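You operate a simulated robot arm through the tools that you are given. There is no shell and no other tool.

Carry out the task below with a simulated robot arm. There is one attempt and no reset: what you move stays moved.

Task
Put the small yellow ring on P1, the red one on P2, and screw the black knob tight into P1.
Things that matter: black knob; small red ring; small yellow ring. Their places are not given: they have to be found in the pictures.

Only the result counts: the job must be done as asked and must still hold three seconds after the hand-in. Knocking over, shifting, dropping, spilling or breaking anything else fails it.

Robot
A 7-joint arm with a two-finger parallel gripper, fixed in place. Base frame: the origin is at the foot of the arm, x ahead of it, y to its left, z up; the work surface is at about z = 0. Units: m, degrees, N and s.
With the tool pointing down near the work surface it reaches from about 0.22 to 0.58 m from the base axis. Its first joint turns from -66.0 to 66.0 degrees. Payload 2.5 kg.
The tool frame sits at the grasp point between the pads (the TCP): z along the fingers, y along the line on which they close. The tips reach 0.023 m beyond it. Largest opening 0.094 m; finger width 0.038, thickness 0.01; the body of the gripper, 0.054 by 0.096 m, starts 0.039 m behind the TCP.
Orientation is told as [roll, pitch, yaw] about the base's x, y, z axes, in that order, counted from this pose: with the fingers straight down and closing along the base's y, the tool's x points along the base's -x, its y along +y and its z along -z.

Tools
- The arm moves only by the tool jog_arm. Its argument "commands" is a list of rows, each a list of 7 numbers: the shift along the base's x, y, z in m, then the turn, a rotation vector about the base's x, y, z in degrees, then the finger opening in m, from 0 to 0.094. In form: [[tx, ty, tz, rx, ry, rz, gripper], ...]. A call has 1 to 20 rows; each row shifts and turns the commanded pose from where the row before left it. A row lasts 0.2 s, in which the tool goes at most 0.05 m and 8.6 degrees; a call with a longer step from one row to the next is refused whole, and so is a gripper value outside its range. Where a pose cannot be reached the arm comes as near as it can. A force on the tool above 90 N (or 10 N above the force at the start of the call, whichever is more), or a blocked arm, ends the call early, and 0.2 s more pass. The fingers move at their own pace (about 0.108 m/s each) and stop on an object; they squeeze with about 23 N. The grip force told is the motor's: it shows also when the fingers shut on nothing. Time passes only in rows, and 0.2 s behind the last, so rows that do not move let the fingers close. It gives the time, the measured TCP pose, the force on the tool (base axes), the opening and the grip force at its end, in the units of the frame above (readings bear some noise), with the torque about the TCP (base axes, N m) and any sound that the robot's microphone picked up.
- Cameras (640 x 400 px; columns grow to the right, rows downward): "scene" is fixed at [0.0994, -0.3953, 0.548]; the picture's right is [0.94, -0.35, 0.00], its down [-0.19, -0.50, -0.84] and it looks along [0.30, 0.79, -0.54] (base axes); focal length 310 px, centre (320, 200). "wrist" rides on the gripper at [0.086, 0.016, -0.074] in the tool frame; the picture's right is [-0.18, 0.98, 0.00], its down [-0.58, -0.11, -0.81] and it looks along [-0.79, -0.15, 0.59] (tool axes); focal length 243 px, centre (320, 200).
- capture(camera): a new picture of that camera. No time passes.
- measure_at(camera, pixels): for up to 12 pixels [column, row] of the newest picture of that camera ("zoom" is the newest enlarged one), the place [x, y, z] in the base frame of the surface seen there, good to about 0.003 m. No time passes.
- close_up(camera, box): a new picture of the part [left, top, right, bottom] of that camera's present view, enlarged. No time passes.
- sign_off(): hands the job in; it is judged then, once.

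Unless the task says otherwise, let go and move clear before handing in.

The tools are called as name(argument=value, ...) on one line, values as JSON. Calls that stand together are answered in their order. jog_arm: Moves the arm, as the interface text tells. Its arguments: {"type":"object","properties":{"commands":{"type":"array","items":{"type":"array","items":{"type":"number"}}}},"required":["commands"]} The other tools are called the same way: capture (camera) takes a picture; measure_at (camera, pixels) gives the place of the surface under pixels of a picture; close_up (camera, box) takes an enlarged picture of a part of a camera's view; sign_off () hands the job in.

At the start:

```text
time_s: 0.0
eef_pos: [0.3563, 0.2533, 0.2576]
ee_rot: [0.0, 0.1, 0.0]
wrist_force: [0.4, 0.0, 0.9]
torque: [-0.01, 0.0, -0.01]
gripper_width: 0.0941
gripper_force: 0.0
```

scene: 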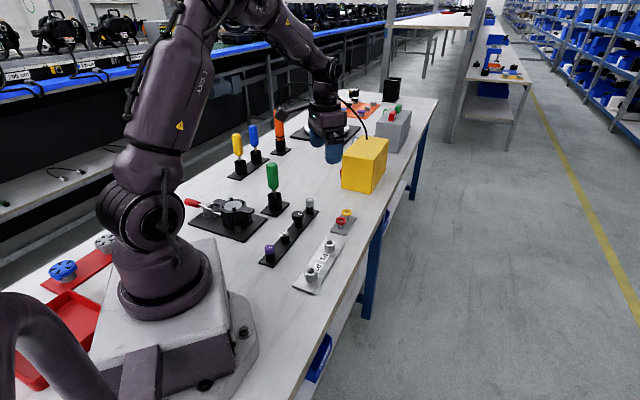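
wrist: 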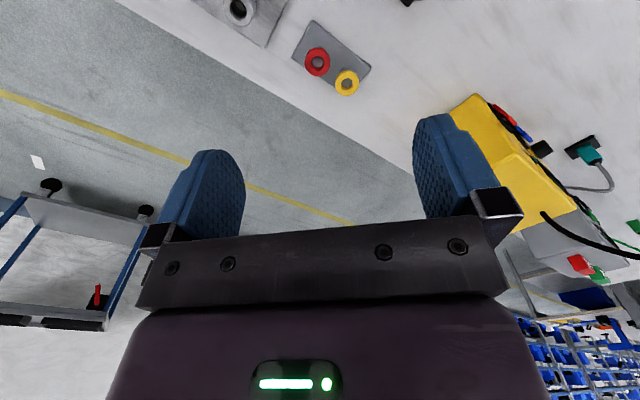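

The scene shows rings near (343,220), a rack of knobs near (290,235) and a plate with two posts near (320,262). I'll enlarge these areas first.

close_up(camera="scene", box=[250, 180, 370, 300])

close_up(camera="wrist", box=[180, 0, 420, 120])

```text
3.33 times, centred on (310, 240) of scene
```

zoom: 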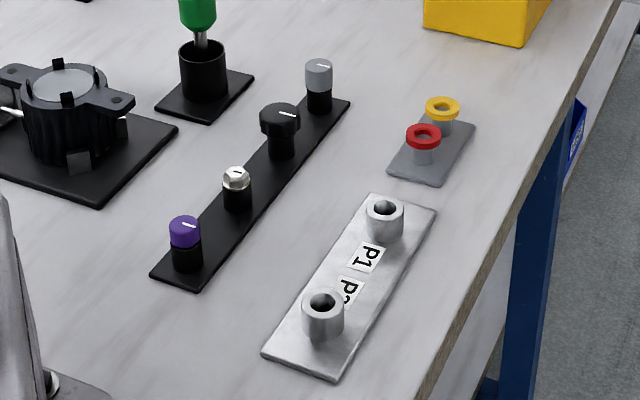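

```text
2.67 times, centred on (300, 60) of wrist
```

zoom: 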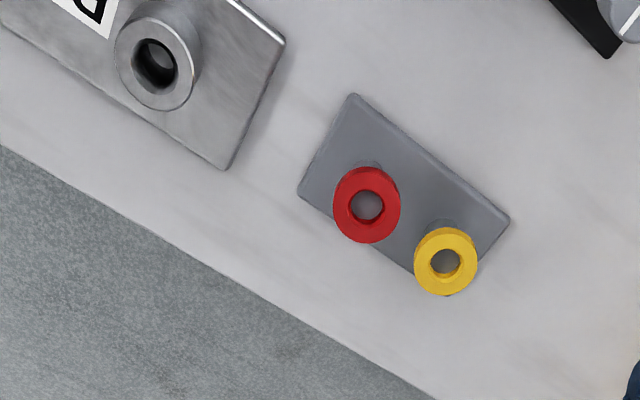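

P1 is the far socket and P2 the near one. The black knob is the large black-topped one third from the near end of the rack. I'll measure these points.

measure_at(camera="zoom", pixels=[[351, 180], [367, 230], [367, 205], [430, 240], [445, 285], [445, 262], [340, 120], [480, 215], [125, 60], [190, 60], [155, 65], [225, 165]])

close_up(camera="scene", box=[256, 190, 356, 290])

```text
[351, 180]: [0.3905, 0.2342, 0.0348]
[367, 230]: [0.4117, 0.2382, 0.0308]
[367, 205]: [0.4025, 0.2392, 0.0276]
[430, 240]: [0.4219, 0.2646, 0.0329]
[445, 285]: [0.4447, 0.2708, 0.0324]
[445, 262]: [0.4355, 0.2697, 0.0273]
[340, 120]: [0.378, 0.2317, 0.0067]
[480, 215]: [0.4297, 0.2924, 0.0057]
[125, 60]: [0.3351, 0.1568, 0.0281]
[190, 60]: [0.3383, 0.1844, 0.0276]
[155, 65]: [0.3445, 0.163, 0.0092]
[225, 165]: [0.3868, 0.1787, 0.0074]
```

```text
4.00 times, centred on (306, 240) of scene
```

zoom: 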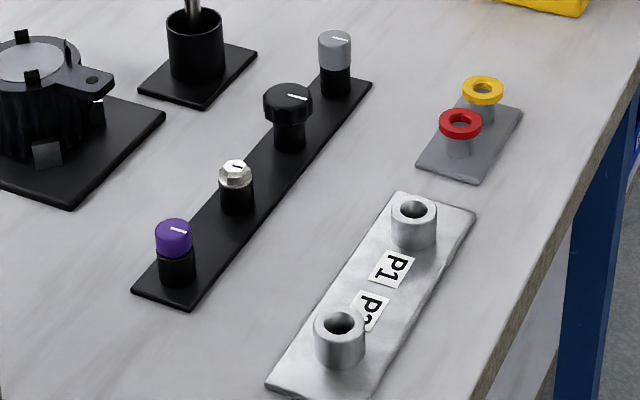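

Next I'll measure the knob, sockets and rings from the scene zoom.

measure_at(camera="zoom", pixels=[[287, 92], [264, 102], [311, 102], [288, 112], [290, 138], [398, 207], [436, 207], [413, 222], [316, 322], [364, 322], [340, 340], [300, 380]])

measure_at(camera="zoom", pixels=[[445, 122], [476, 122], [460, 130], [460, 113], [466, 90], [500, 90], [482, 97], [482, 80], [235, 165], [335, 38], [174, 228], [380, 120]])

close_up(camera="scene", box=[190, 120, 310, 240])

```text
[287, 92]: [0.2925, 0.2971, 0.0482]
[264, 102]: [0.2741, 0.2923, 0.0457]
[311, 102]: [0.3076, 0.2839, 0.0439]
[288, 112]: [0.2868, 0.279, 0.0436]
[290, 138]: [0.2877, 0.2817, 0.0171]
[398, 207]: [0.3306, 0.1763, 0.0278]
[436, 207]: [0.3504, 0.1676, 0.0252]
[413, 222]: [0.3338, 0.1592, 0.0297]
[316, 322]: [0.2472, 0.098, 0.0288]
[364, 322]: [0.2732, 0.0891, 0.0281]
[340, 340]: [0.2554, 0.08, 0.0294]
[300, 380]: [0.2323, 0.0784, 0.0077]
```

```text
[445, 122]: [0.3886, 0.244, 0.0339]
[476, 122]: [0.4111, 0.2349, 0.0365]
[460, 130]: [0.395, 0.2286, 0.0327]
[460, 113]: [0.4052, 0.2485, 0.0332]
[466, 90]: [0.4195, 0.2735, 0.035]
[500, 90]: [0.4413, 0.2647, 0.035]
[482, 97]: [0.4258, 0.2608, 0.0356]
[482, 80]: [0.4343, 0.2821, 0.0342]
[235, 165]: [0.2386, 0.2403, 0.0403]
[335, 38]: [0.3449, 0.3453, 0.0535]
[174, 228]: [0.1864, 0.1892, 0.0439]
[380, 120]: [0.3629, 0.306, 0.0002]
```

```text
3.33 times, centred on (250, 180) of scene
```

zoom: 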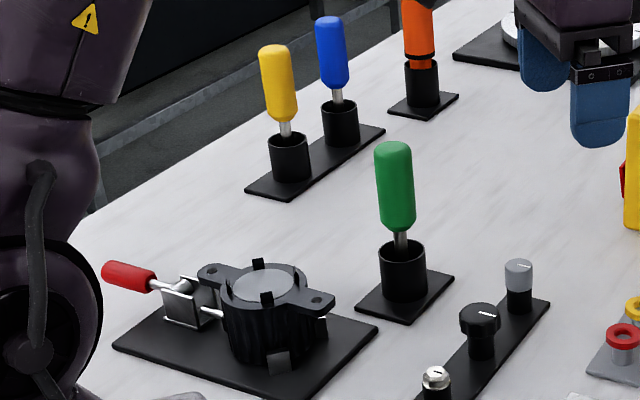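

Rings sit at about (0.400,0.239) and (0.431,0.271), and the black knob at about (0.29,0.288). Before going low I'll check how near the yellow box (365,165) is.

capture(camera="scene")

measure_at(camera="scene", pixels=[[343, 185], [370, 192], [345, 155], [372, 165], [387, 140], [360, 137], [384, 170], [347, 212], [341, 220]])

jog_arm(commands=[[0.012, 0.003, -0.01, 0, 0, 7.5, 0.094], [0.012, 0.003, -0.01, 0, 0, 7.5, 0.094], [0.012, 0.003, -0.01, 0, 0, 7.5, 0.094], [0.012, 0.003, -0.01, 0, 0, 7.5, 0.094], [0.012, 0.003, -0.01, 0, 0, 7.5, 0.094], [0.012, 0.003, -0.01, 0, 0, 7.5, 0.094]])

capture(camera="wrist")

```text
taken
```

scene: 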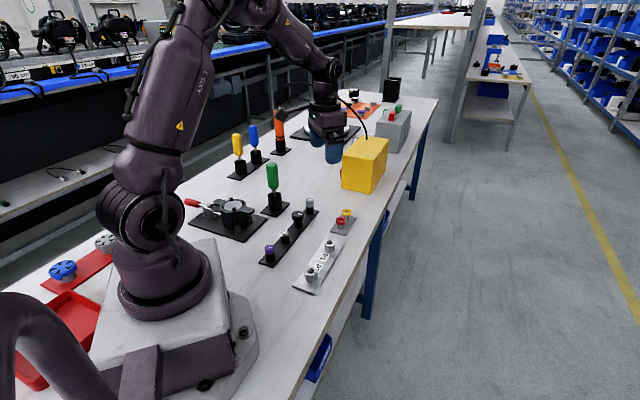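

```text
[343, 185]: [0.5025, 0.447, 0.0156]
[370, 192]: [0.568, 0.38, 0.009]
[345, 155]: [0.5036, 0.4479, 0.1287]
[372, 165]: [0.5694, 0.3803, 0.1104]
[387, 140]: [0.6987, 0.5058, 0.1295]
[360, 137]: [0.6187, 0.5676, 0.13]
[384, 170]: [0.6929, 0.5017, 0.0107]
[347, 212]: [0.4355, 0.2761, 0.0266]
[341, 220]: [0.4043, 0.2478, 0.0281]
```

```text
time_s: 1.4
eef_pos: [0.4302, 0.272, 0.1973]
ee_rot: [0.0, 0.0, 45.2]
wrist_force: [-0.1, 0.5, 0.0]
torque: [0.0, -0.01, 0.01]
gripper_width: 0.094
gripper_force: 0.0
```

```text
taken
```

wrist: 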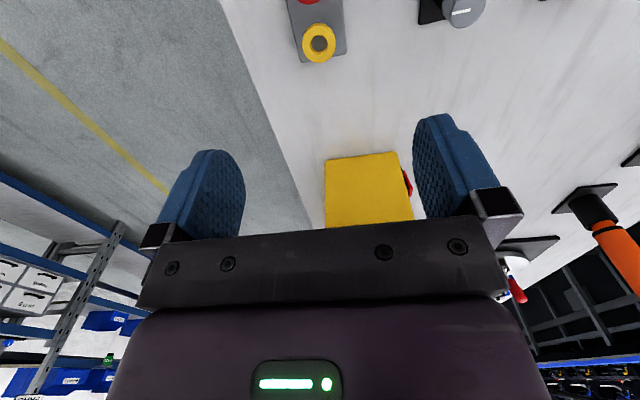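

The yellow ring at (319,42) lies below the TCP and the box is well clear. I'll descend to about z = 0.10 and look again.

jog_arm(commands=[[0, 0, -0.03, 0, 0, 0, 0.07], [0, 0, -0.03, 0, 0, 0, 0.07], [0, 0, -0.03, 0, 0, 0, 0.06], [0, 0, -0.015, 0, 0, 0, 0.06], [0, 0, 0, 0, 0, 0, 0.06]])

close_up(camera="wrist", box=[220, 20, 420, 145])

close_up(camera="scene", box=[310, 170, 390, 250])

```text
time_s: 2.6
eef_pos: [0.4307, 0.2692, 0.0909]
ee_rot: [0.0, -0.1, 45.1]
wrist_force: [0.2, -0.7, 0.5]
torque: [-0.03, -0.03, -0.01]
gripper_width: 0.06
gripper_force: 0.1
```

```text
3.20 times, centred on (320, 82) of wrist
```

zoom: 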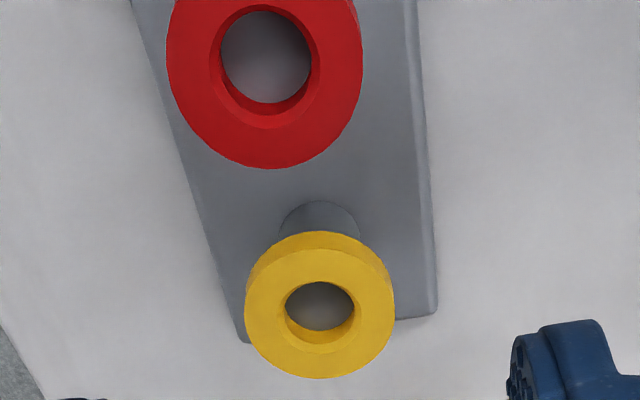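

```text
5.00 times, centred on (350, 210) of scene
```

zoom: 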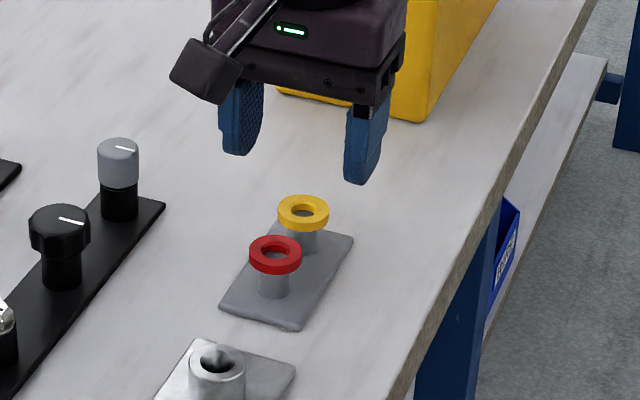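

The yellow ring rests on top of a narrow peg. I'll measure its edges and hole from a fresh wrist zoom.

close_up(camera="wrist", box=[220, 20, 420, 145])

measure_at(camera="zoom", pixels=[[250, 310], [390, 310], [320, 370], [320, 262], [320, 240], [320, 310], [320, 215], [175, 70], [355, 70], [265, 150], [265, 60], [300, 240]])

```text
3.20 times, centred on (320, 82) of wrist
```

zoom: 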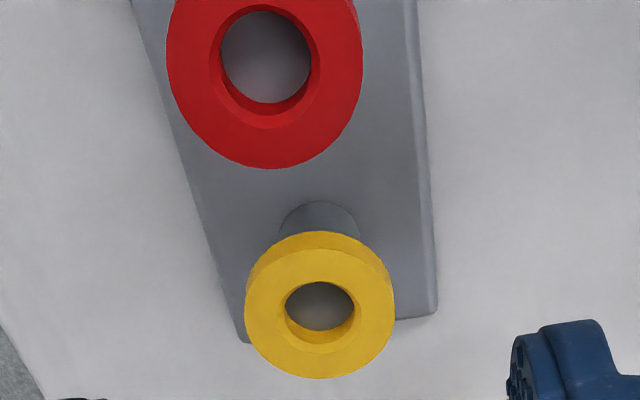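

```text
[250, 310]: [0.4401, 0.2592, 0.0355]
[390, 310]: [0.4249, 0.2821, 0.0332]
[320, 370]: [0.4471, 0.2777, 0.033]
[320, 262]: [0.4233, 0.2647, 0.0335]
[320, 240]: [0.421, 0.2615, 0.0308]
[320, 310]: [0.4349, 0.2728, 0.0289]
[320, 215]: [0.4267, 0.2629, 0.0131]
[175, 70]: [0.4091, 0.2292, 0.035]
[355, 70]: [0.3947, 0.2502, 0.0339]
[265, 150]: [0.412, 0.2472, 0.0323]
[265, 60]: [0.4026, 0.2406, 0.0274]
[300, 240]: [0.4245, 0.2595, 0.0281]
```

The ring centre reads about (0.433,0.271) with its top at z ≈ 0.034. I'll hold still for two calls to average out the noise in the TCP reading.

jog_arm(commands=[[0, 0, 0, 0, 0, 0, 0.05]])

jog_arm(commands=[[0, 0, 0, 0, 0, 0, 0.05]])

```text
time_s: 3.0
eef_pos: [0.4297, 0.2694, 0.0932]
ee_rot: [0.0, 0.0, 45.0]
wrist_force: [-0.7, -0.2, -0.1]
torque: [0.01, -0.01, -0.04]
gripper_width: 0.0503
gripper_force: 0.1
```

```text
time_s: 3.4
eef_pos: [0.4302, 0.2694, 0.0915]
ee_rot: [-0.1, 0.0, 45.0]
wrist_force: [-0.2, 0.1, 0.1]
torque: [0.0, 0.0, 0.02]
gripper_width: 0.05
gripper_force: 0.0
```

TCP averages (0.430,0.269,0.092). I'll shift onto the ring centre, descend so the tips sit just above the ring's underside, then look before closing.

jog_arm(commands=[[0.003, 0.0025, -0.01, 0, 0, 0, 0.05], [0, 0, -0.015, 0, 0, 0, 0.05], [0, 0, -0.0145, 0, 0, 0, 0.05], [0, 0, 0, 0, 0, 0, 0.05]])

close_up(camera="wrist", box=[220, 60, 420, 185])

close_up(camera="scene", box=[310, 180, 380, 250])

```text
time_s: 4.4
eef_pos: [0.4318, 0.2734, 0.0529]
ee_rot: [0.0, 0.0, 45.1]
wrist_force: [0.2, 0.0, 0.5]
torque: [0.03, -0.02, 0.0]
gripper_width: 0.0502
gripper_force: 0.1
```

```text
3.20 times, centred on (320, 122) of wrist
```

zoom: 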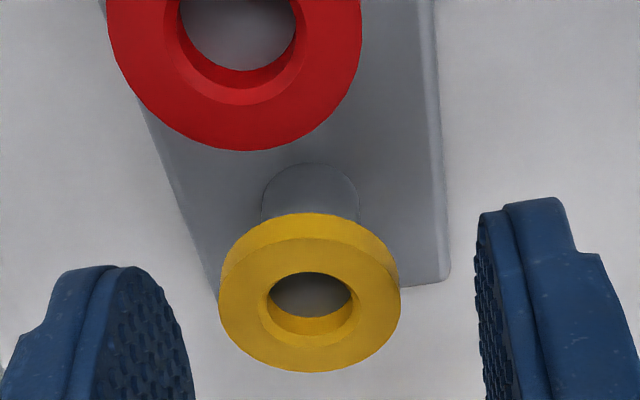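

```text
5.71 times, centred on (345, 215) of scene
```

zoom: 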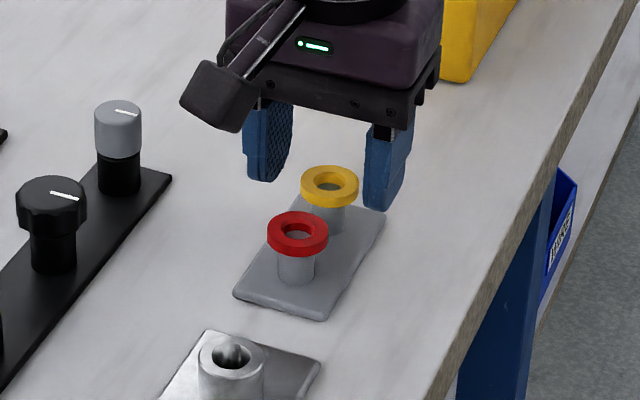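

The ring centre (310,300 in the zoom) is about 1.5 mm to the left of the finger midline (335) and right along the row. I'll correct sideways and close.

jog_arm(commands=[[0.0012, -0.0012, 0, 0, 0, 0, 0.05], [0, 0, 0, 0, 0, 0, 0.036], [0, 0, 0, 0, 0, 0, 0.032], [0, 0, 0, 0, 0, 0, 0.02], [0, 0, 0, 0, 0, 0, 0.02], [0, 0, 0, 0, 0, 0, 0.02]])

close_up(camera="wrist", box=[220, 60, 420, 185])

close_up(camera="scene", box=[310, 180, 380, 250])

```text
time_s: 5.8
eef_pos: [0.4334, 0.2723, 0.0531]
ee_rot: [0.0, 0.0, 45.1]
wrist_force: [0.8, -0.6, 0.2]
torque: [0.05, 0.02, 0.02]
gripper_width: 0.0264
gripper_force: 22.8
```

```text
3.20 times, centred on (320, 122) of wrist
```

zoom: 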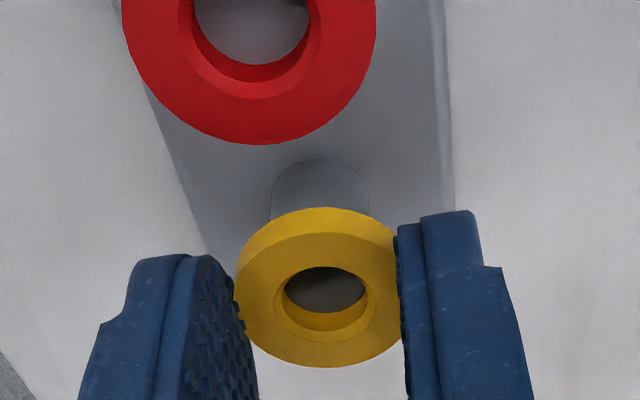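

```text
5.71 times, centred on (345, 215) of scene
```

zoom: 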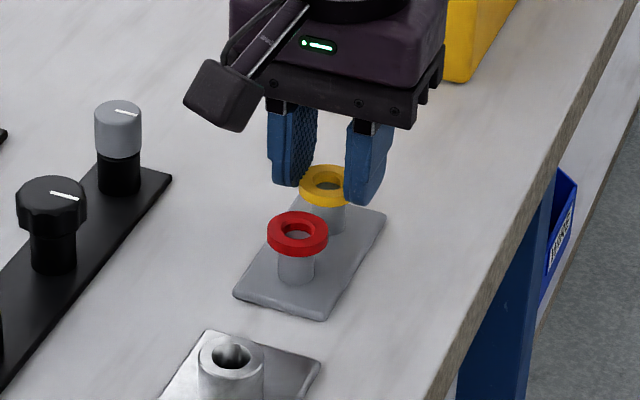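

The ring is held at 26.4 mm opening with 22.8 N. I'll lift straight up and check that it comes along, then go to near P1.

jog_arm(commands=[[0, 0, 0.01, 0, 0, 0, 0.02], [0, 0, 0.02, 0, 0, 0, 0.02], [0, 0, 0.03, 0, 0, 0, 0.02], [-0.024, -0.0255, 0, 0, 0, 0, 0.02], [-0.024, -0.0255, 0, 0, 0, 0, 0.02], [-0.024, -0.0255, 0, 0, 0, 0, 0.02], [-0.024, -0.0255, 0, 0, 0, 0, 0.02], [0, 0, -0.02, 0, 0, 0, 0.02], [0, 0, 0, 0, 0, 0, 0.02]])

close_up(camera="wrist", box=[220, 20, 420, 145])

measure_at(camera="zoom", pixels=[[320, 10], [320, 40], [320, 80], [320, 120], [250, 80], [390, 80]])

close_up(camera="scene", box=[280, 180, 380, 280])

```text
time_s: 7.8
eef_pos: [0.3369, 0.1696, 0.0937]
ee_rot: [0.0, 0.0, 45.1]
wrist_force: [0.3, -0.2, 0.2]
torque: [0.0, 0.0, -0.05]
gripper_width: 0.0263
gripper_force: 23.0
```

```text
3.20 times, centred on (320, 82) of wrist
```

zoom: 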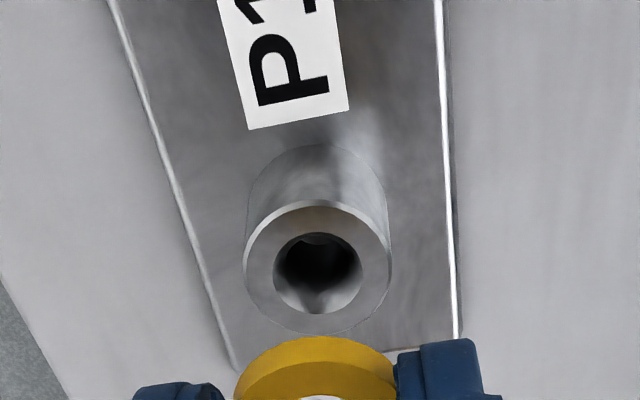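

```text
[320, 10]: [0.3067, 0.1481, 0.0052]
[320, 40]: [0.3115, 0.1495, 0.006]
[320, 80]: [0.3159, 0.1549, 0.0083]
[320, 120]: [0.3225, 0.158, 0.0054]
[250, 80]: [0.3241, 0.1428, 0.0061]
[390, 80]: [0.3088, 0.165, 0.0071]
```

```text
4.00 times, centred on (330, 230) of scene
```

zoom: 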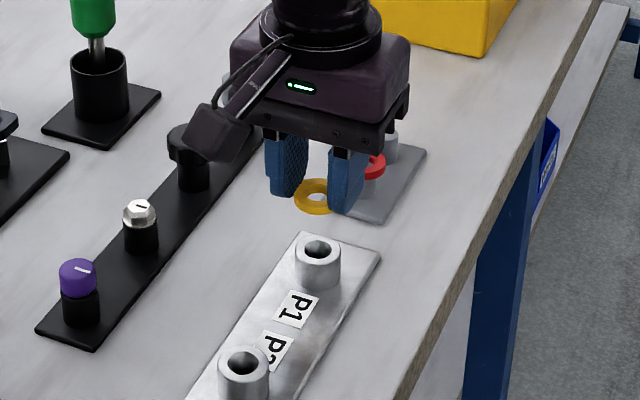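

The ring hangs level between the tips above P1, whose bore is at (318,272) in the wrist zoom. I'll measure the socket rim and the ring.

close_up(camera="wrist", box=[220, 60, 420, 185])

measure_at(camera="zoom", pixels=[[252, 140], [384, 140], [318, 85], [318, 195], [265, 140], [370, 140], [260, 290], [375, 290], [315, 240], [315, 338], [315, 215], [318, 145]])

```text
3.20 times, centred on (320, 122) of wrist
```

zoom: 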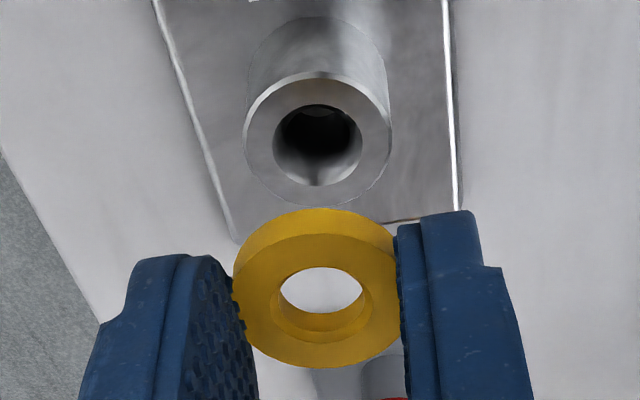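

```text
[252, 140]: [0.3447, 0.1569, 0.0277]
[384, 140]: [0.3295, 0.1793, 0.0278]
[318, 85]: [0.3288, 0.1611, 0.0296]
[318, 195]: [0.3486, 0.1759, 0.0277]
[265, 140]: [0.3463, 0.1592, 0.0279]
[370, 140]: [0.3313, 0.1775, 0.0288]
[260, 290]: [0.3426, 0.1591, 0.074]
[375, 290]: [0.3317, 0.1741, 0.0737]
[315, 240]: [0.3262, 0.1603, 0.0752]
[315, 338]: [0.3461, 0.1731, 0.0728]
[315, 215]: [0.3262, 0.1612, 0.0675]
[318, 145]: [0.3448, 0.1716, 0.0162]
```

Socket centre is about (0.3385,0.168) at z 0.028, and the ring centre about (0.3367,0.167). I'll shift roughly 1.7 mm along the row and descend to a few millimetres above the rim.

jog_arm(commands=[[0.0012, 0.0012, -0.01, 0, 0, 0, 0.02], [0, 0, -0.014, 0, 0, 0, 0.02], [0, 0, -0.01, 0, 0, 0, 0.02], [0, 0, 0, 0, 0, 0, 0.02]])

close_up(camera="wrist", box=[240, 90, 400, 190])

close_up(camera="scene", box=[305, 215, 355, 265])

```text
time_s: 8.8
eef_pos: [0.3383, 0.1699, 0.0591]
ee_rot: [-0.1, 0.1, 45.2]
wrist_force: [-0.7, -0.4, -0.4]
torque: [-0.02, 0.01, 0.01]
gripper_width: 0.0264
gripper_force: 22.8
```

```text
4.00 times, centred on (320, 140) of wrist
```

zoom: 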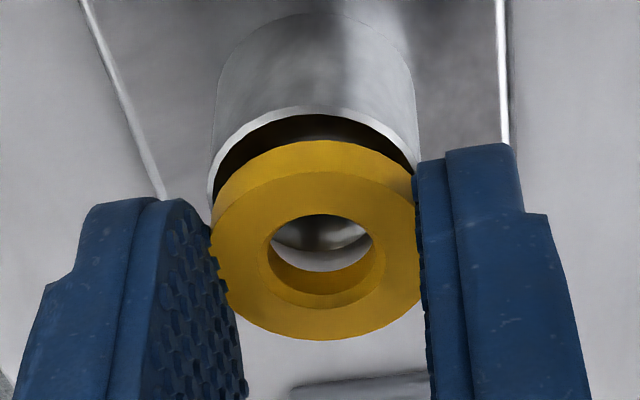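

```text
8.00 times, centred on (330, 240) of scene
```

zoom: 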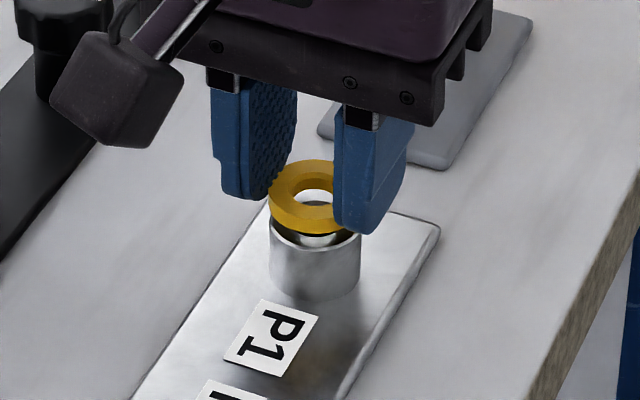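

The ring hovers about 5 mm above the rim and looks close to centred. I'll measure both edges from this view to refine the centring.

measure_at(camera="zoom", pixels=[[272, 230], [360, 240], [315, 248], [272, 260], [356, 265], [315, 297], [275, 195], [300, 232], [320, 162]])

close_up(camera="wrist", box=[240, 90, 400, 190])

measure_at(camera="zoom", pixels=[[215, 205], [415, 195], [312, 110], [218, 255], [412, 255], [315, 335], [315, 178], [315, 222], [315, 260], [312, 100], [315, 285], [315, 305]])

```text
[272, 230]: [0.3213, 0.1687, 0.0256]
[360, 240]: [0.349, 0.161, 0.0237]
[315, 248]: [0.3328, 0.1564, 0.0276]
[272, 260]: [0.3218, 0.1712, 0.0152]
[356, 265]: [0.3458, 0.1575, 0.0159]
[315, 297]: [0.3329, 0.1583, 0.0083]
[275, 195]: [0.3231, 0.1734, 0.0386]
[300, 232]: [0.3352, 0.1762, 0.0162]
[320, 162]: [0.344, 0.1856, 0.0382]
```

```text
4.00 times, centred on (320, 140) of wrist
```

zoom: 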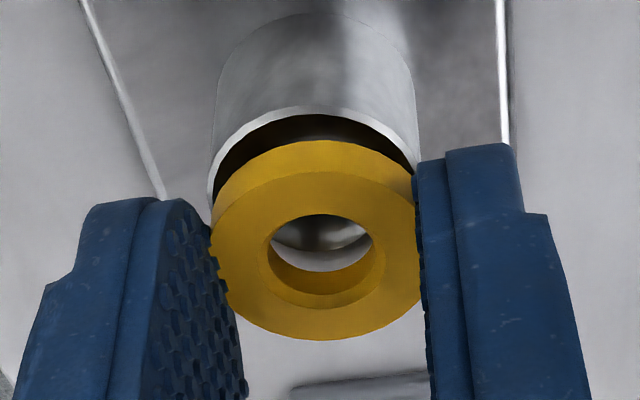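

```text
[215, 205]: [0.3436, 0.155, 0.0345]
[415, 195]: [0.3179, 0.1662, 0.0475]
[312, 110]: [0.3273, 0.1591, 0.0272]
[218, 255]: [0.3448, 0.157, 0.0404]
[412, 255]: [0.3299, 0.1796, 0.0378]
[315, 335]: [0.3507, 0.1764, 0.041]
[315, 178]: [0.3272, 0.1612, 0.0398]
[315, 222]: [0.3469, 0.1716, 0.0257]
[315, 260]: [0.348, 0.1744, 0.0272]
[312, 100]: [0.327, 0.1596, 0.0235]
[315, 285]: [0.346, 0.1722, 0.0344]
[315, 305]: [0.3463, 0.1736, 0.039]
```

Ring and socket centres agree to within about 1 mm, at about (0.338,0.1685). I'll lower gently and watch the force for contact.

jog_arm(commands=[[0, 0, -0.002, 0, 0, 0, 0.02], [0, 0, -0.0015, 0, 0, 0, 0.02]])

jog_arm(commands=[[0, 0, -0.001, 0, 0, 0, 0.02]])

close_up(camera="scene", box=[305, 215, 355, 265])

close_up(camera="wrist", box=[240, 90, 400, 190])

```text
time_s: 9.4
eef_pos: [0.3387, 0.1696, 0.0558]
ee_rot: [0.0, 0.0, 45.1]
wrist_force: [-0.5, -0.5, -0.4]
torque: [0.02, 0.01, -0.02]
gripper_width: 0.0266
gripper_force: 23.1
```

```text
time_s: 9.8
eef_pos: [0.3388, 0.17, 0.0546]
ee_rot: [0.0, 0.0, 45.2]
wrist_force: [0.1, 0.0, -0.7]
torque: [-0.01, -0.02, 0.01]
gripper_width: 0.0265
gripper_force: 23.3
```

```text
8.00 times, centred on (330, 240) of scene
```

zoom: 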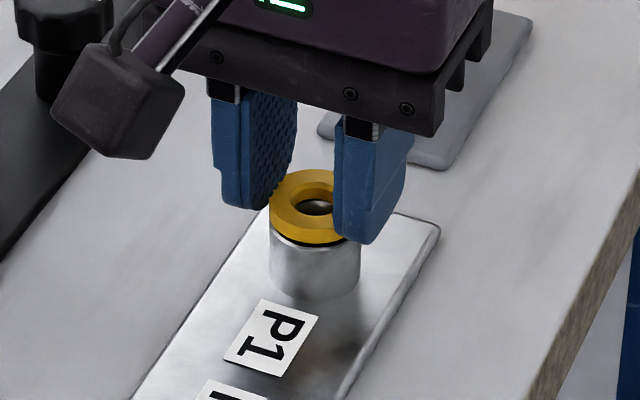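

```text
4.00 times, centred on (320, 140) of wrist
```

zoom: 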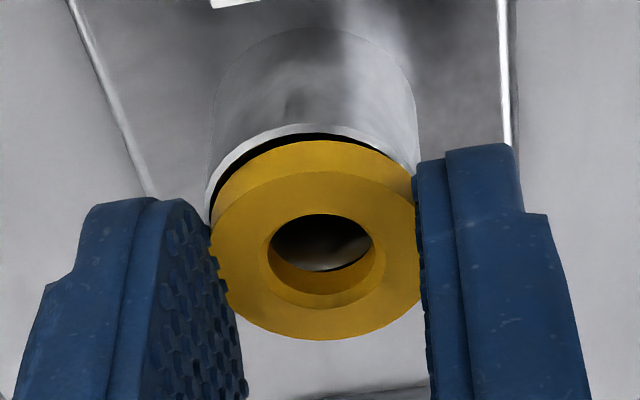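

There is still a small gap, and the ring looks about 0.6 mm off to the side. I'll make that tiny correction and continue down until it touches.

jog_arm(commands=[[0.0006, -0.0004, -0.001, 0, 0, 0, 0.02]])

jog_arm(commands=[[0, 0, -0.0007, 0, 0, 0, 0.02]])

close_up(camera="wrist", box=[240, 90, 400, 190])

close_up(camera="scene", box=[305, 215, 355, 265])

```text
time_s: 10.2
eef_pos: [0.3391, 0.1701, 0.0536]
ee_rot: [0.0, -0.1, 45.1]
wrist_force: [-2.4, -0.4, 4.2]
torque: [-0.11, -0.02, 0.02]
gripper_width: 0.0266
gripper_force: 23.1
```

```text
time_s: 10.6
eef_pos: [0.3393, 0.1698, 0.0532]
ee_rot: [0.1, -0.1, 45.0]
wrist_force: [-7.5, -0.5, 19.1]
torque: [0.04, 0.28, -0.01]
gripper_width: 0.0269
gripper_force: 23.4
```

```text
4.00 times, centred on (320, 140) of wrist
```

zoom: 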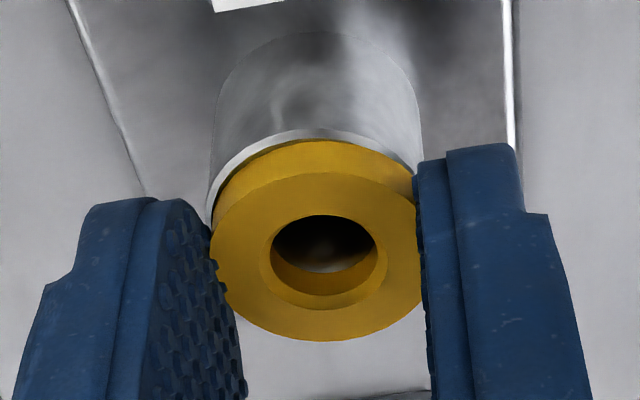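

```text
8.00 times, centred on (330, 240) of scene
```

zoom: 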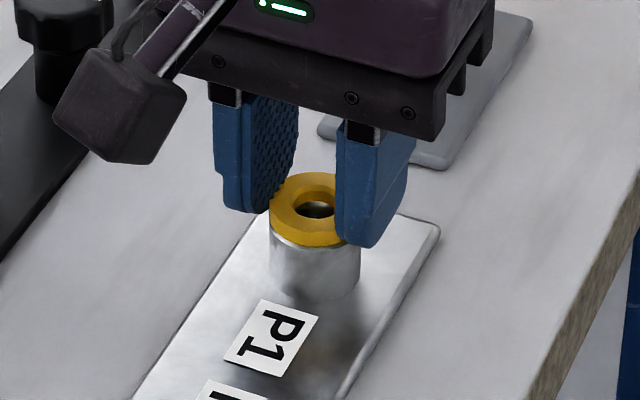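

The ring is on the rim (19 N upward). I'll unload the press a little, open gently, rise and look.

jog_arm(commands=[[0, 0, 0.0006, 0, 0, 0, 0.02], [0, 0, 0, 0, 0, 0, 0.03], [0, 0, 0, 0, 0, 0, 0.04], [0, 0, 0, 0, 0, 0, 0.05], [0, 0, 0.02, 0, 0, 0, 0.05], [0, 0, 0.02, 0, 0, 0, 0.05], [0, 0, 0, 0, 0, 0, 0.05]])

close_up(camera="scene", box=[305, 215, 355, 265])

close_up(camera="wrist", box=[240, 60, 400, 160])

measure_at(camera="zoom", pixels=[[260, 190], [380, 190], [320, 190], [320, 120], [320, 240], [320, 260]])

```text
time_s: 12.2
eef_pos: [0.339, 0.17, 0.0945]
ee_rot: [-0.1, -0.1, 45.0]
wrist_force: [-0.3, -0.4, 0.3]
torque: [-0.02, 0.02, 0.02]
gripper_width: 0.05
gripper_force: 0.0
```

```text
8.00 times, centred on (330, 240) of scene
```

zoom: 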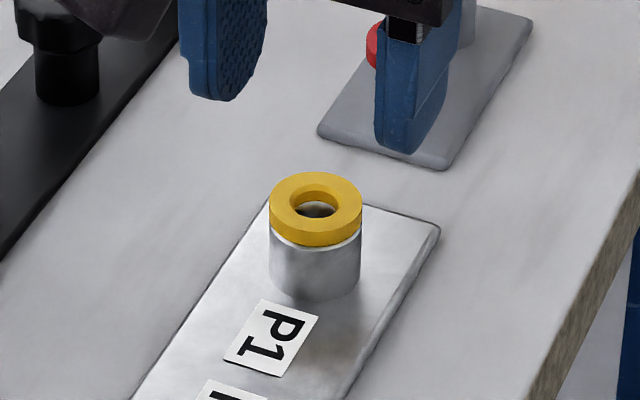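

```text
4.00 times, centred on (320, 110) of wrist
```

zoom: 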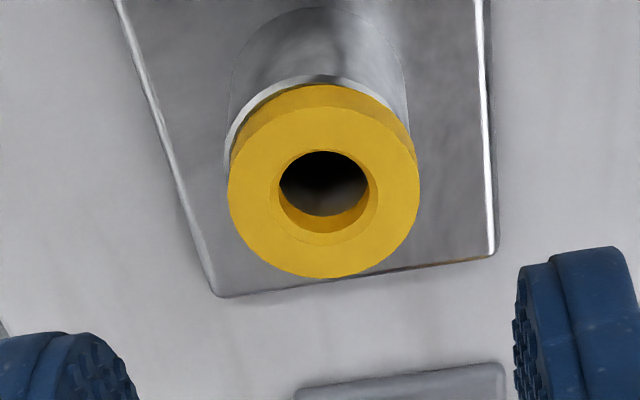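

```text
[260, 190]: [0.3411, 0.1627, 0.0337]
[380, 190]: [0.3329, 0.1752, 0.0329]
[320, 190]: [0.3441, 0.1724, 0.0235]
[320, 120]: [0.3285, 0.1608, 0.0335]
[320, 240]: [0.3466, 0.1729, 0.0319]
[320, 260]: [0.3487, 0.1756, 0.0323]
```

The ring is on P1, but the crescent of rim showing at the upper left (wrist) and front (scene) suggests it sits about 1 mm too far in +y. A tighter view will confirm before I nudge it.

close_up(camera="wrist", box=[285, 70, 357, 115])

close_up(camera="scene", box=[330, 230, 362, 262])

close_up(camera="scene", box=[332, 232, 356, 256])

```text
8.89 times, centred on (321, 92) of wrist
```

zoom: 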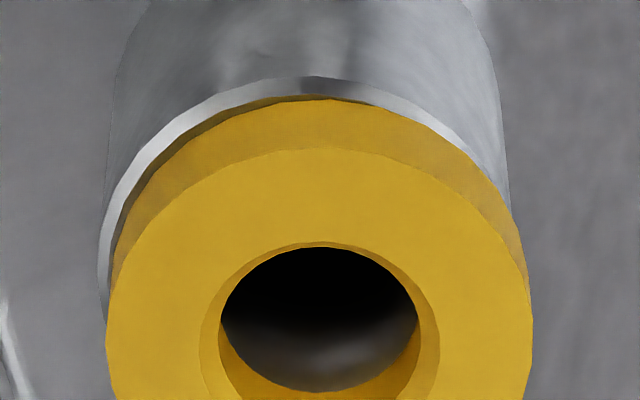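

```text
12.50 times, centred on (346, 246) of scene
```

zoom: 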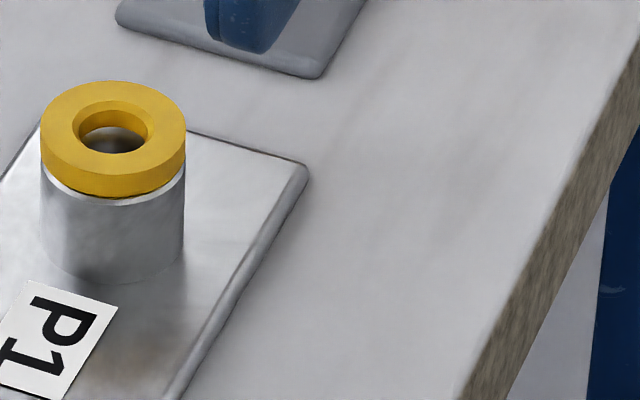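

```text
16.00 times, centred on (344, 244) of scene
```

zoom: 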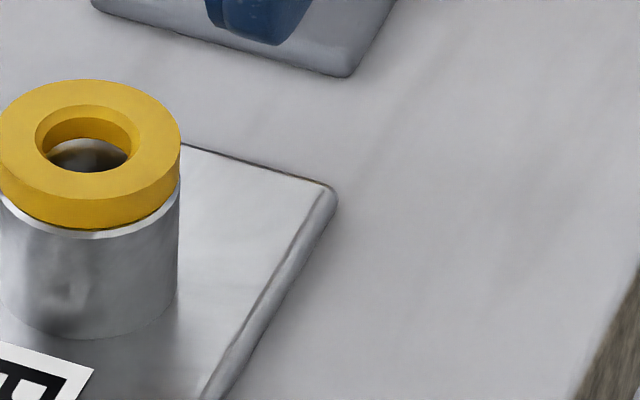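

The ring is offset by about (+0.4,+1.6) mm from the socket. I'll regrasp it, lift 1 mm, shift back, set it down and look again.

jog_arm(commands=[[0, 0, -0.02, 0, 0, 0, 0.05], [0, 0, -0.02, 0, 0, 0, 0.05], [0, 0, 0, 0, 0, 0, 0.03], [0, 0, 0, 0, 0, 0, 0.02], [0, 0, 0, 0, 0, 0, 0.02], [0, 0, 0.001, 0, 0, 0, 0.02], [-0.0004, -0.0016, 0, 0, 0, 0, 0.02], [0, 0, 0, 0, 0, 0, 0.02], [0, 0, -0.001, 0, 0, 0, 0.02]])

jog_arm(commands=[[0, 0, 0, 0, 0, 0, 0.02], [0, 0, 0, 0, 0, 0, 0.03], [0, 0, 0, 0, 0, 0, 0.05], [0, 0, 0.02, 0, 0, 0, 0.05], [0, 0, 0.02, 0, 0, 0, 0.05], [0, 0, 0, 0, 0, 0, 0.05]])

close_up(camera="wrist", box=[285, 70, 357, 115])

close_up(camera="scene", box=[325, 230, 357, 262])

```text
time_s: 14.2
eef_pos: [0.3382, 0.1683, 0.0523]
ee_rot: [0.0, 0.1, 45.0]
wrist_force: [3.8, 0.3, -9.7]
torque: [-0.05, -0.17, -0.01]
gripper_width: 0.027
gripper_force: 23.1
```

```text
time_s: 15.6
eef_pos: [0.3398, 0.1689, 0.094]
ee_rot: [0.0, 0.0, 45.0]
wrist_force: [1.0, 0.2, -0.4]
torque: [0.02, -0.01, 0.01]
gripper_width: 0.0501
gripper_force: 0.0
```

```text
8.89 times, centred on (321, 92) of wrist
```

zoom: 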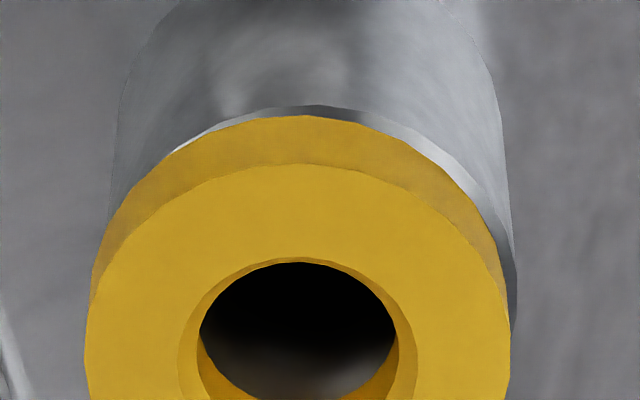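

```text
12.50 times, centred on (341, 246) of scene
```

zoom: 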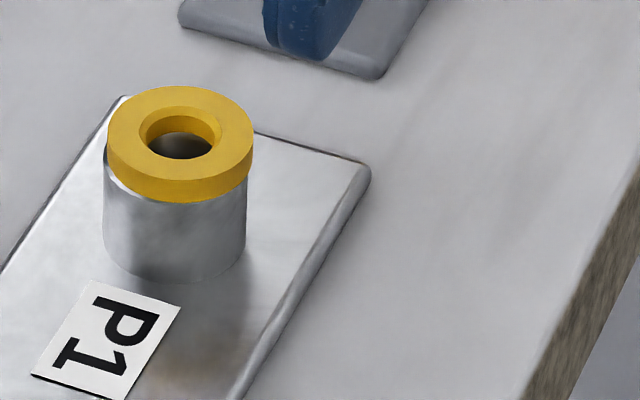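

The offset has flipped sideways: the ring is now about 1 mm toward the left in the wrist view, while the gripper midline (column ≈ 320) is on the socket axis. A plain close and open here, with no vertical load, should centre it.

jog_arm(commands=[[0, 0, -0.02, 0, 0, 0, 0.05], [0, 0, -0.019, 0, 0, 0, 0.05], [0, 0, 0, 0, 0, 0, 0.03], [0, 0, 0, 0, 0, 0, 0.025], [0, 0, 0, 0, 0, 0, 0.025]])

jog_arm(commands=[[0, 0, 0, 0, 0, 0, 0.035], [0, 0, 0, 0, 0, 0, 0.05], [0, 0, 0.019, 0, 0, 0, 0.05], [0, 0, 0.02, 0, 0, 0, 0.05], [0, 0, 0, 0, 0, 0, 0.05]])

close_up(camera="wrist", box=[285, 70, 357, 115])

close_up(camera="scene", box=[325, 230, 357, 262])

```text
time_s: 16.8
eef_pos: [0.3381, 0.1684, 0.0538]
ee_rot: [0.1, 0.0, 45.0]
wrist_force: [3.2, -1.8, -2.5]
torque: [-0.11, -0.1, 0.01]
gripper_width: 0.0268
gripper_force: 23.0
```

```text
time_s: 18.0
eef_pos: [0.3403, 0.1689, 0.0951]
ee_rot: [0.0, -0.1, 45.0]
wrist_force: [0.6, -0.2, -0.2]
torque: [-0.01, 0.02, 0.01]
gripper_width: 0.0499
gripper_force: 0.0
```

```text
8.89 times, centred on (321, 92) of wrist
```

zoom: 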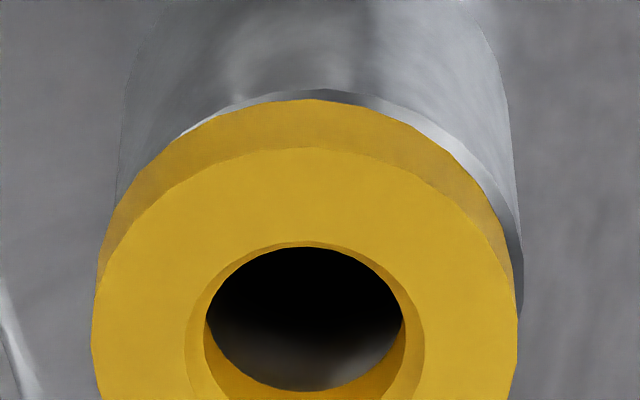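

```text
12.50 times, centred on (341, 246) of scene
```

zoom: 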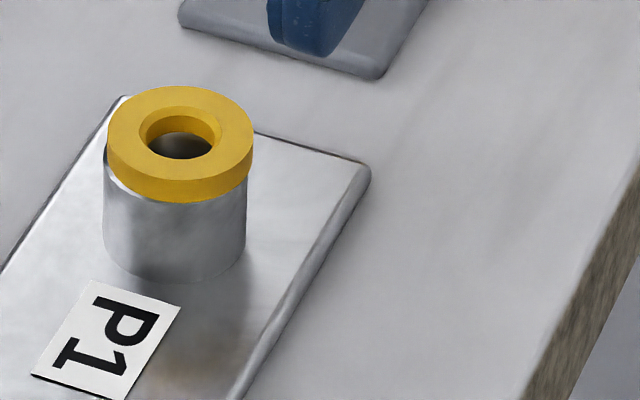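

The ring stayed put while the tool felt about 4 N sideways, so something held the ring. I'll regrip and raise by 1 mm to see whether it lifts freely.

jog_arm(commands=[[0, 0, -0.02, 0, 0, 0, 0.05], [0, 0, -0.018, 0, 0, 0, 0.05], [0, 0, 0, 0, 0, 0, 0.03], [0, 0, 0, 0, 0, 0, 0.025], [0, 0, 0, 0, 0, 0, 0.025]])

close_up(camera="scene", box=[325, 230, 357, 262])

jog_arm(commands=[[0, 0, 0.001, 0, 0, 0, 0.025]])

close_up(camera="scene", box=[325, 230, 357, 262])

close_up(camera="wrist", box=[240, 90, 400, 190])

```text
time_s: 19.2
eef_pos: [0.3377, 0.1695, 0.0553]
ee_rot: [0.1, -0.1, 45.1]
wrist_force: [-8.7, 1.6, 17.7]
torque: [-0.1, 0.1, -0.02]
gripper_width: 0.025
gripper_force: 0.6
```

```text
12.50 times, centred on (341, 246) of scene
```

zoom: 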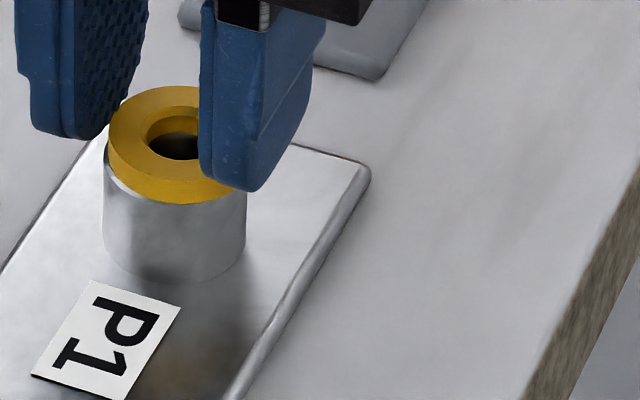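

```text
time_s: 19.6
eef_pos: [0.3384, 0.17, 0.0571]
ee_rot: [0.1, 0.0, 45.1]
wrist_force: [-5.9, 6.6, 5.1]
torque: [0.02, 0.07, -0.01]
gripper_width: 0.0261
gripper_force: 1.5
```

```text
12.50 times, centred on (341, 246) of scene
```

zoom: 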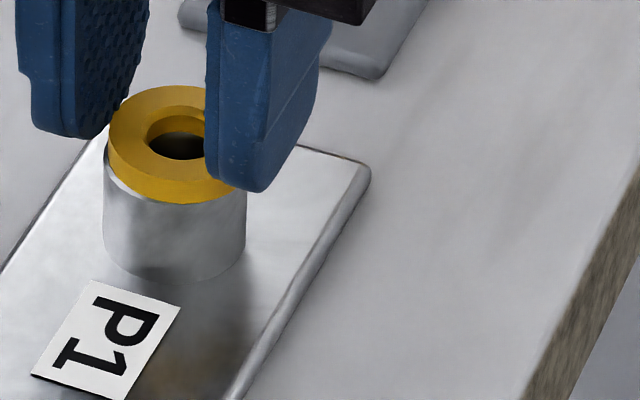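

```text
4.00 times, centred on (320, 140) of wrist
```

zoom: 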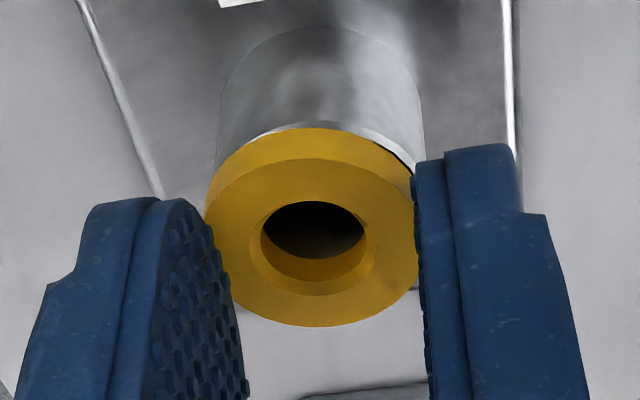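

With only the edge caught, the fingers slipped on the ring and it didn't move. I'll open, go down to full overlap, grip again and lift 1.5 mm to see whether it is held.

jog_arm(commands=[[0, 0, 0, 0, 0, 0, 0.04], [0, 0, -0.0005, 0, 0, 0, 0.05], [0, 0, -0.0025, 0, 0, 0, 0.05], [0, 0, 0, 0, 0, 0, 0.05]])

jog_arm(commands=[[0, 0, 0, 0, 0, 0, 0.035], [0, 0, 0, 0, 0, 0, 0.025], [0, 0, 0, 0, 0, 0, 0.025]])

jog_arm(commands=[[0, 0, 0.0015, 0, 0, 0, 0.025]])

close_up(camera="scene", box=[325, 230, 357, 262])

close_up(camera="wrist", box=[240, 90, 400, 190])

```text
time_s: 20.6
eef_pos: [0.3391, 0.1684, 0.0533]
ee_rot: [0.0, 0.0, 45.0]
wrist_force: [-0.4, -0.1, -0.1]
torque: [0.01, 0.04, 0.02]
gripper_width: 0.0501
gripper_force: 0.0
```

```text
time_s: 21.4
eef_pos: [0.3391, 0.1681, 0.0535]
ee_rot: [0.1, 0.1, 45.1]
wrist_force: [-0.6, 0.0, 0.2]
torque: [-0.08, -0.04, -0.01]
gripper_width: 0.0268
gripper_force: 22.7
```

```text
time_s: 21.8
eef_pos: [0.3399, 0.1689, 0.055]
ee_rot: [0.0, 0.0, 45.0]
wrist_force: [-0.8, -0.3, -1.1]
torque: [0.02, 0.01, 0.0]
gripper_width: 0.0267
gripper_force: 22.8
```

```text
12.50 times, centred on (341, 246) of scene
```

zoom: 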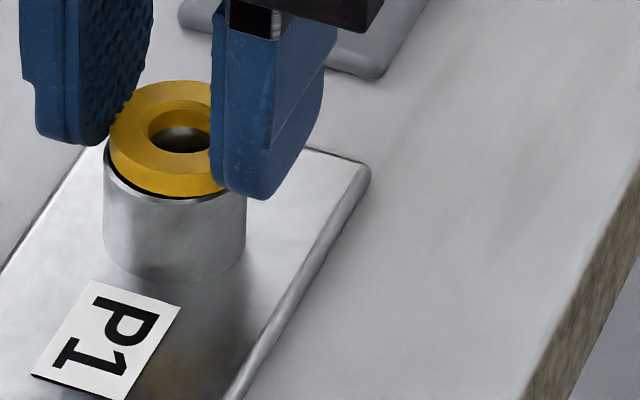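

```text
4.00 times, centred on (320, 140) of wrist
```

zoom: 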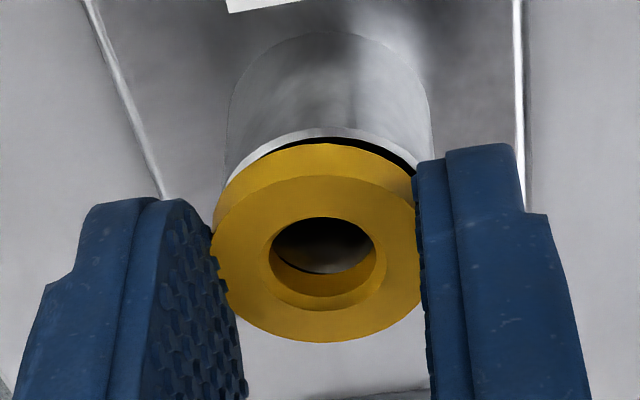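

The ring is free and now hovers about 1 mm above the rim. It sits about 1.5 mm left of the socket axis (316 against 328 in the wrist zoom), so I'll shift while it hovers and re-check.

jog_arm(commands=[[-0.0007, 0.001, 0, 0, 0, 0, 0.025], [0, 0, 0, 0, 0, 0, 0.025]])

close_up(camera="scene", box=[325, 230, 357, 262])

close_up(camera="wrist", box=[280, 100, 360, 150])

```text
time_s: 22.4
eef_pos: [0.3383, 0.1702, 0.0549]
ee_rot: [0.0, 0.0, 45.1]
wrist_force: [-0.2, 0.9, 0.0]
torque: [0.03, -0.01, 0.04]
gripper_width: 0.0264
gripper_force: 23.0
```

```text
12.50 times, centred on (341, 246) of scene
```

zoom: 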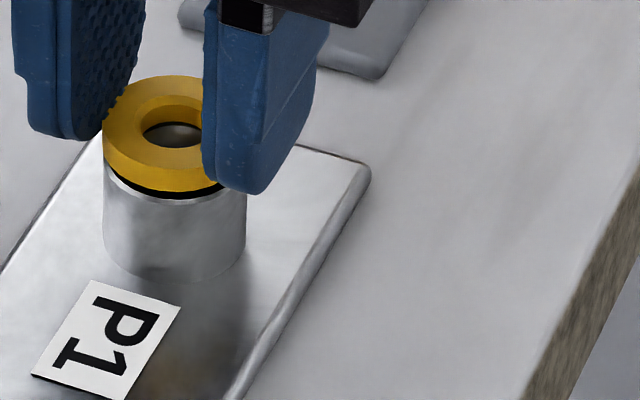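

```text
8.00 times, centred on (320, 125) of wrist
```

zoom: 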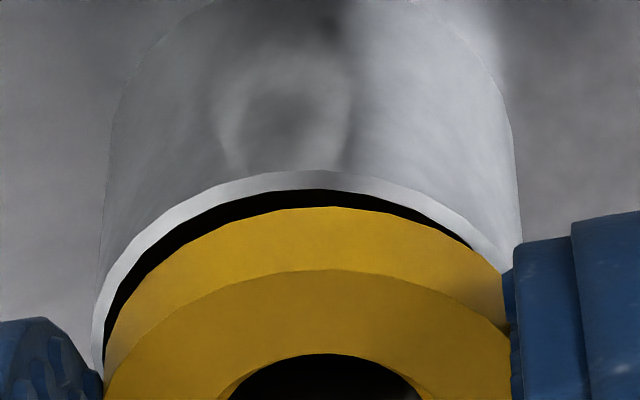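

The ring is now centred sideways in both views, maybe 0.5 mm far along the row. I'll trim that, lower the 1.4 mm, release and rise.

jog_arm(commands=[[-0.0003, -0.0003, -0.0007, 0, 0, 0, 0.025], [0, 0, -0.0007, 0, 0, 0, 0.025], [0, 0, 0, 0, 0, 0, 0.025]])

jog_arm(commands=[[0, 0, 0, 0, 0, 0, 0.035], [0, 0, 0, 0, 0, 0, 0.05], [0, 0, 0.02, 0, 0, 0, 0.05], [0, 0, 0.02, 0, 0, 0, 0.05], [0, 0, 0, 0, 0, 0, 0.05]])

close_up(camera="scene", box=[325, 230, 357, 262])

close_up(camera="wrist", box=[285, 70, 357, 115])

```text
time_s: 23.2
eef_pos: [0.3382, 0.1693, 0.0543]
ee_rot: [0.0, 0.0, 45.0]
wrist_force: [-0.6, 0.5, 0.9]
torque: [-0.05, -0.02, 0.01]
gripper_width: 0.0265
gripper_force: 22.9
```

```text
time_s: 24.4
eef_pos: [0.3386, 0.1678, 0.0939]
ee_rot: [0.0, 0.0, 45.1]
wrist_force: [0.6, 0.2, -0.3]
torque: [-0.01, 0.02, -0.01]
gripper_width: 0.05
gripper_force: 0.1
```

```text
12.50 times, centred on (341, 246) of scene
```

zoom: 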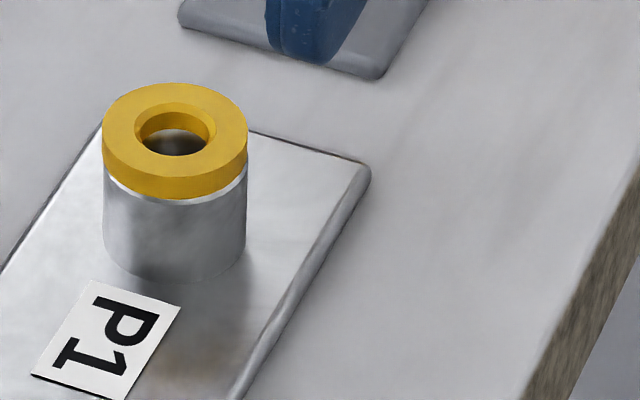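

```text
8.89 times, centred on (321, 92) of wrist
```

zoom: 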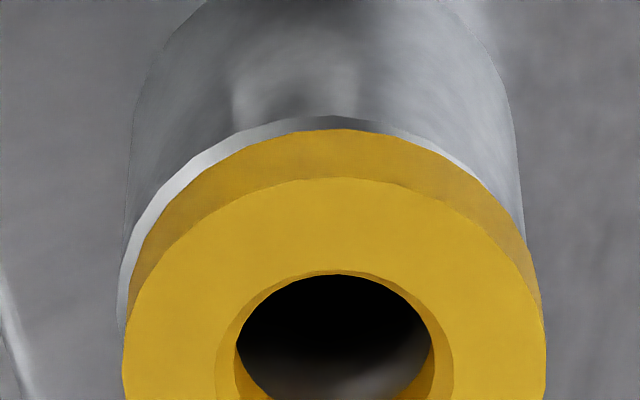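

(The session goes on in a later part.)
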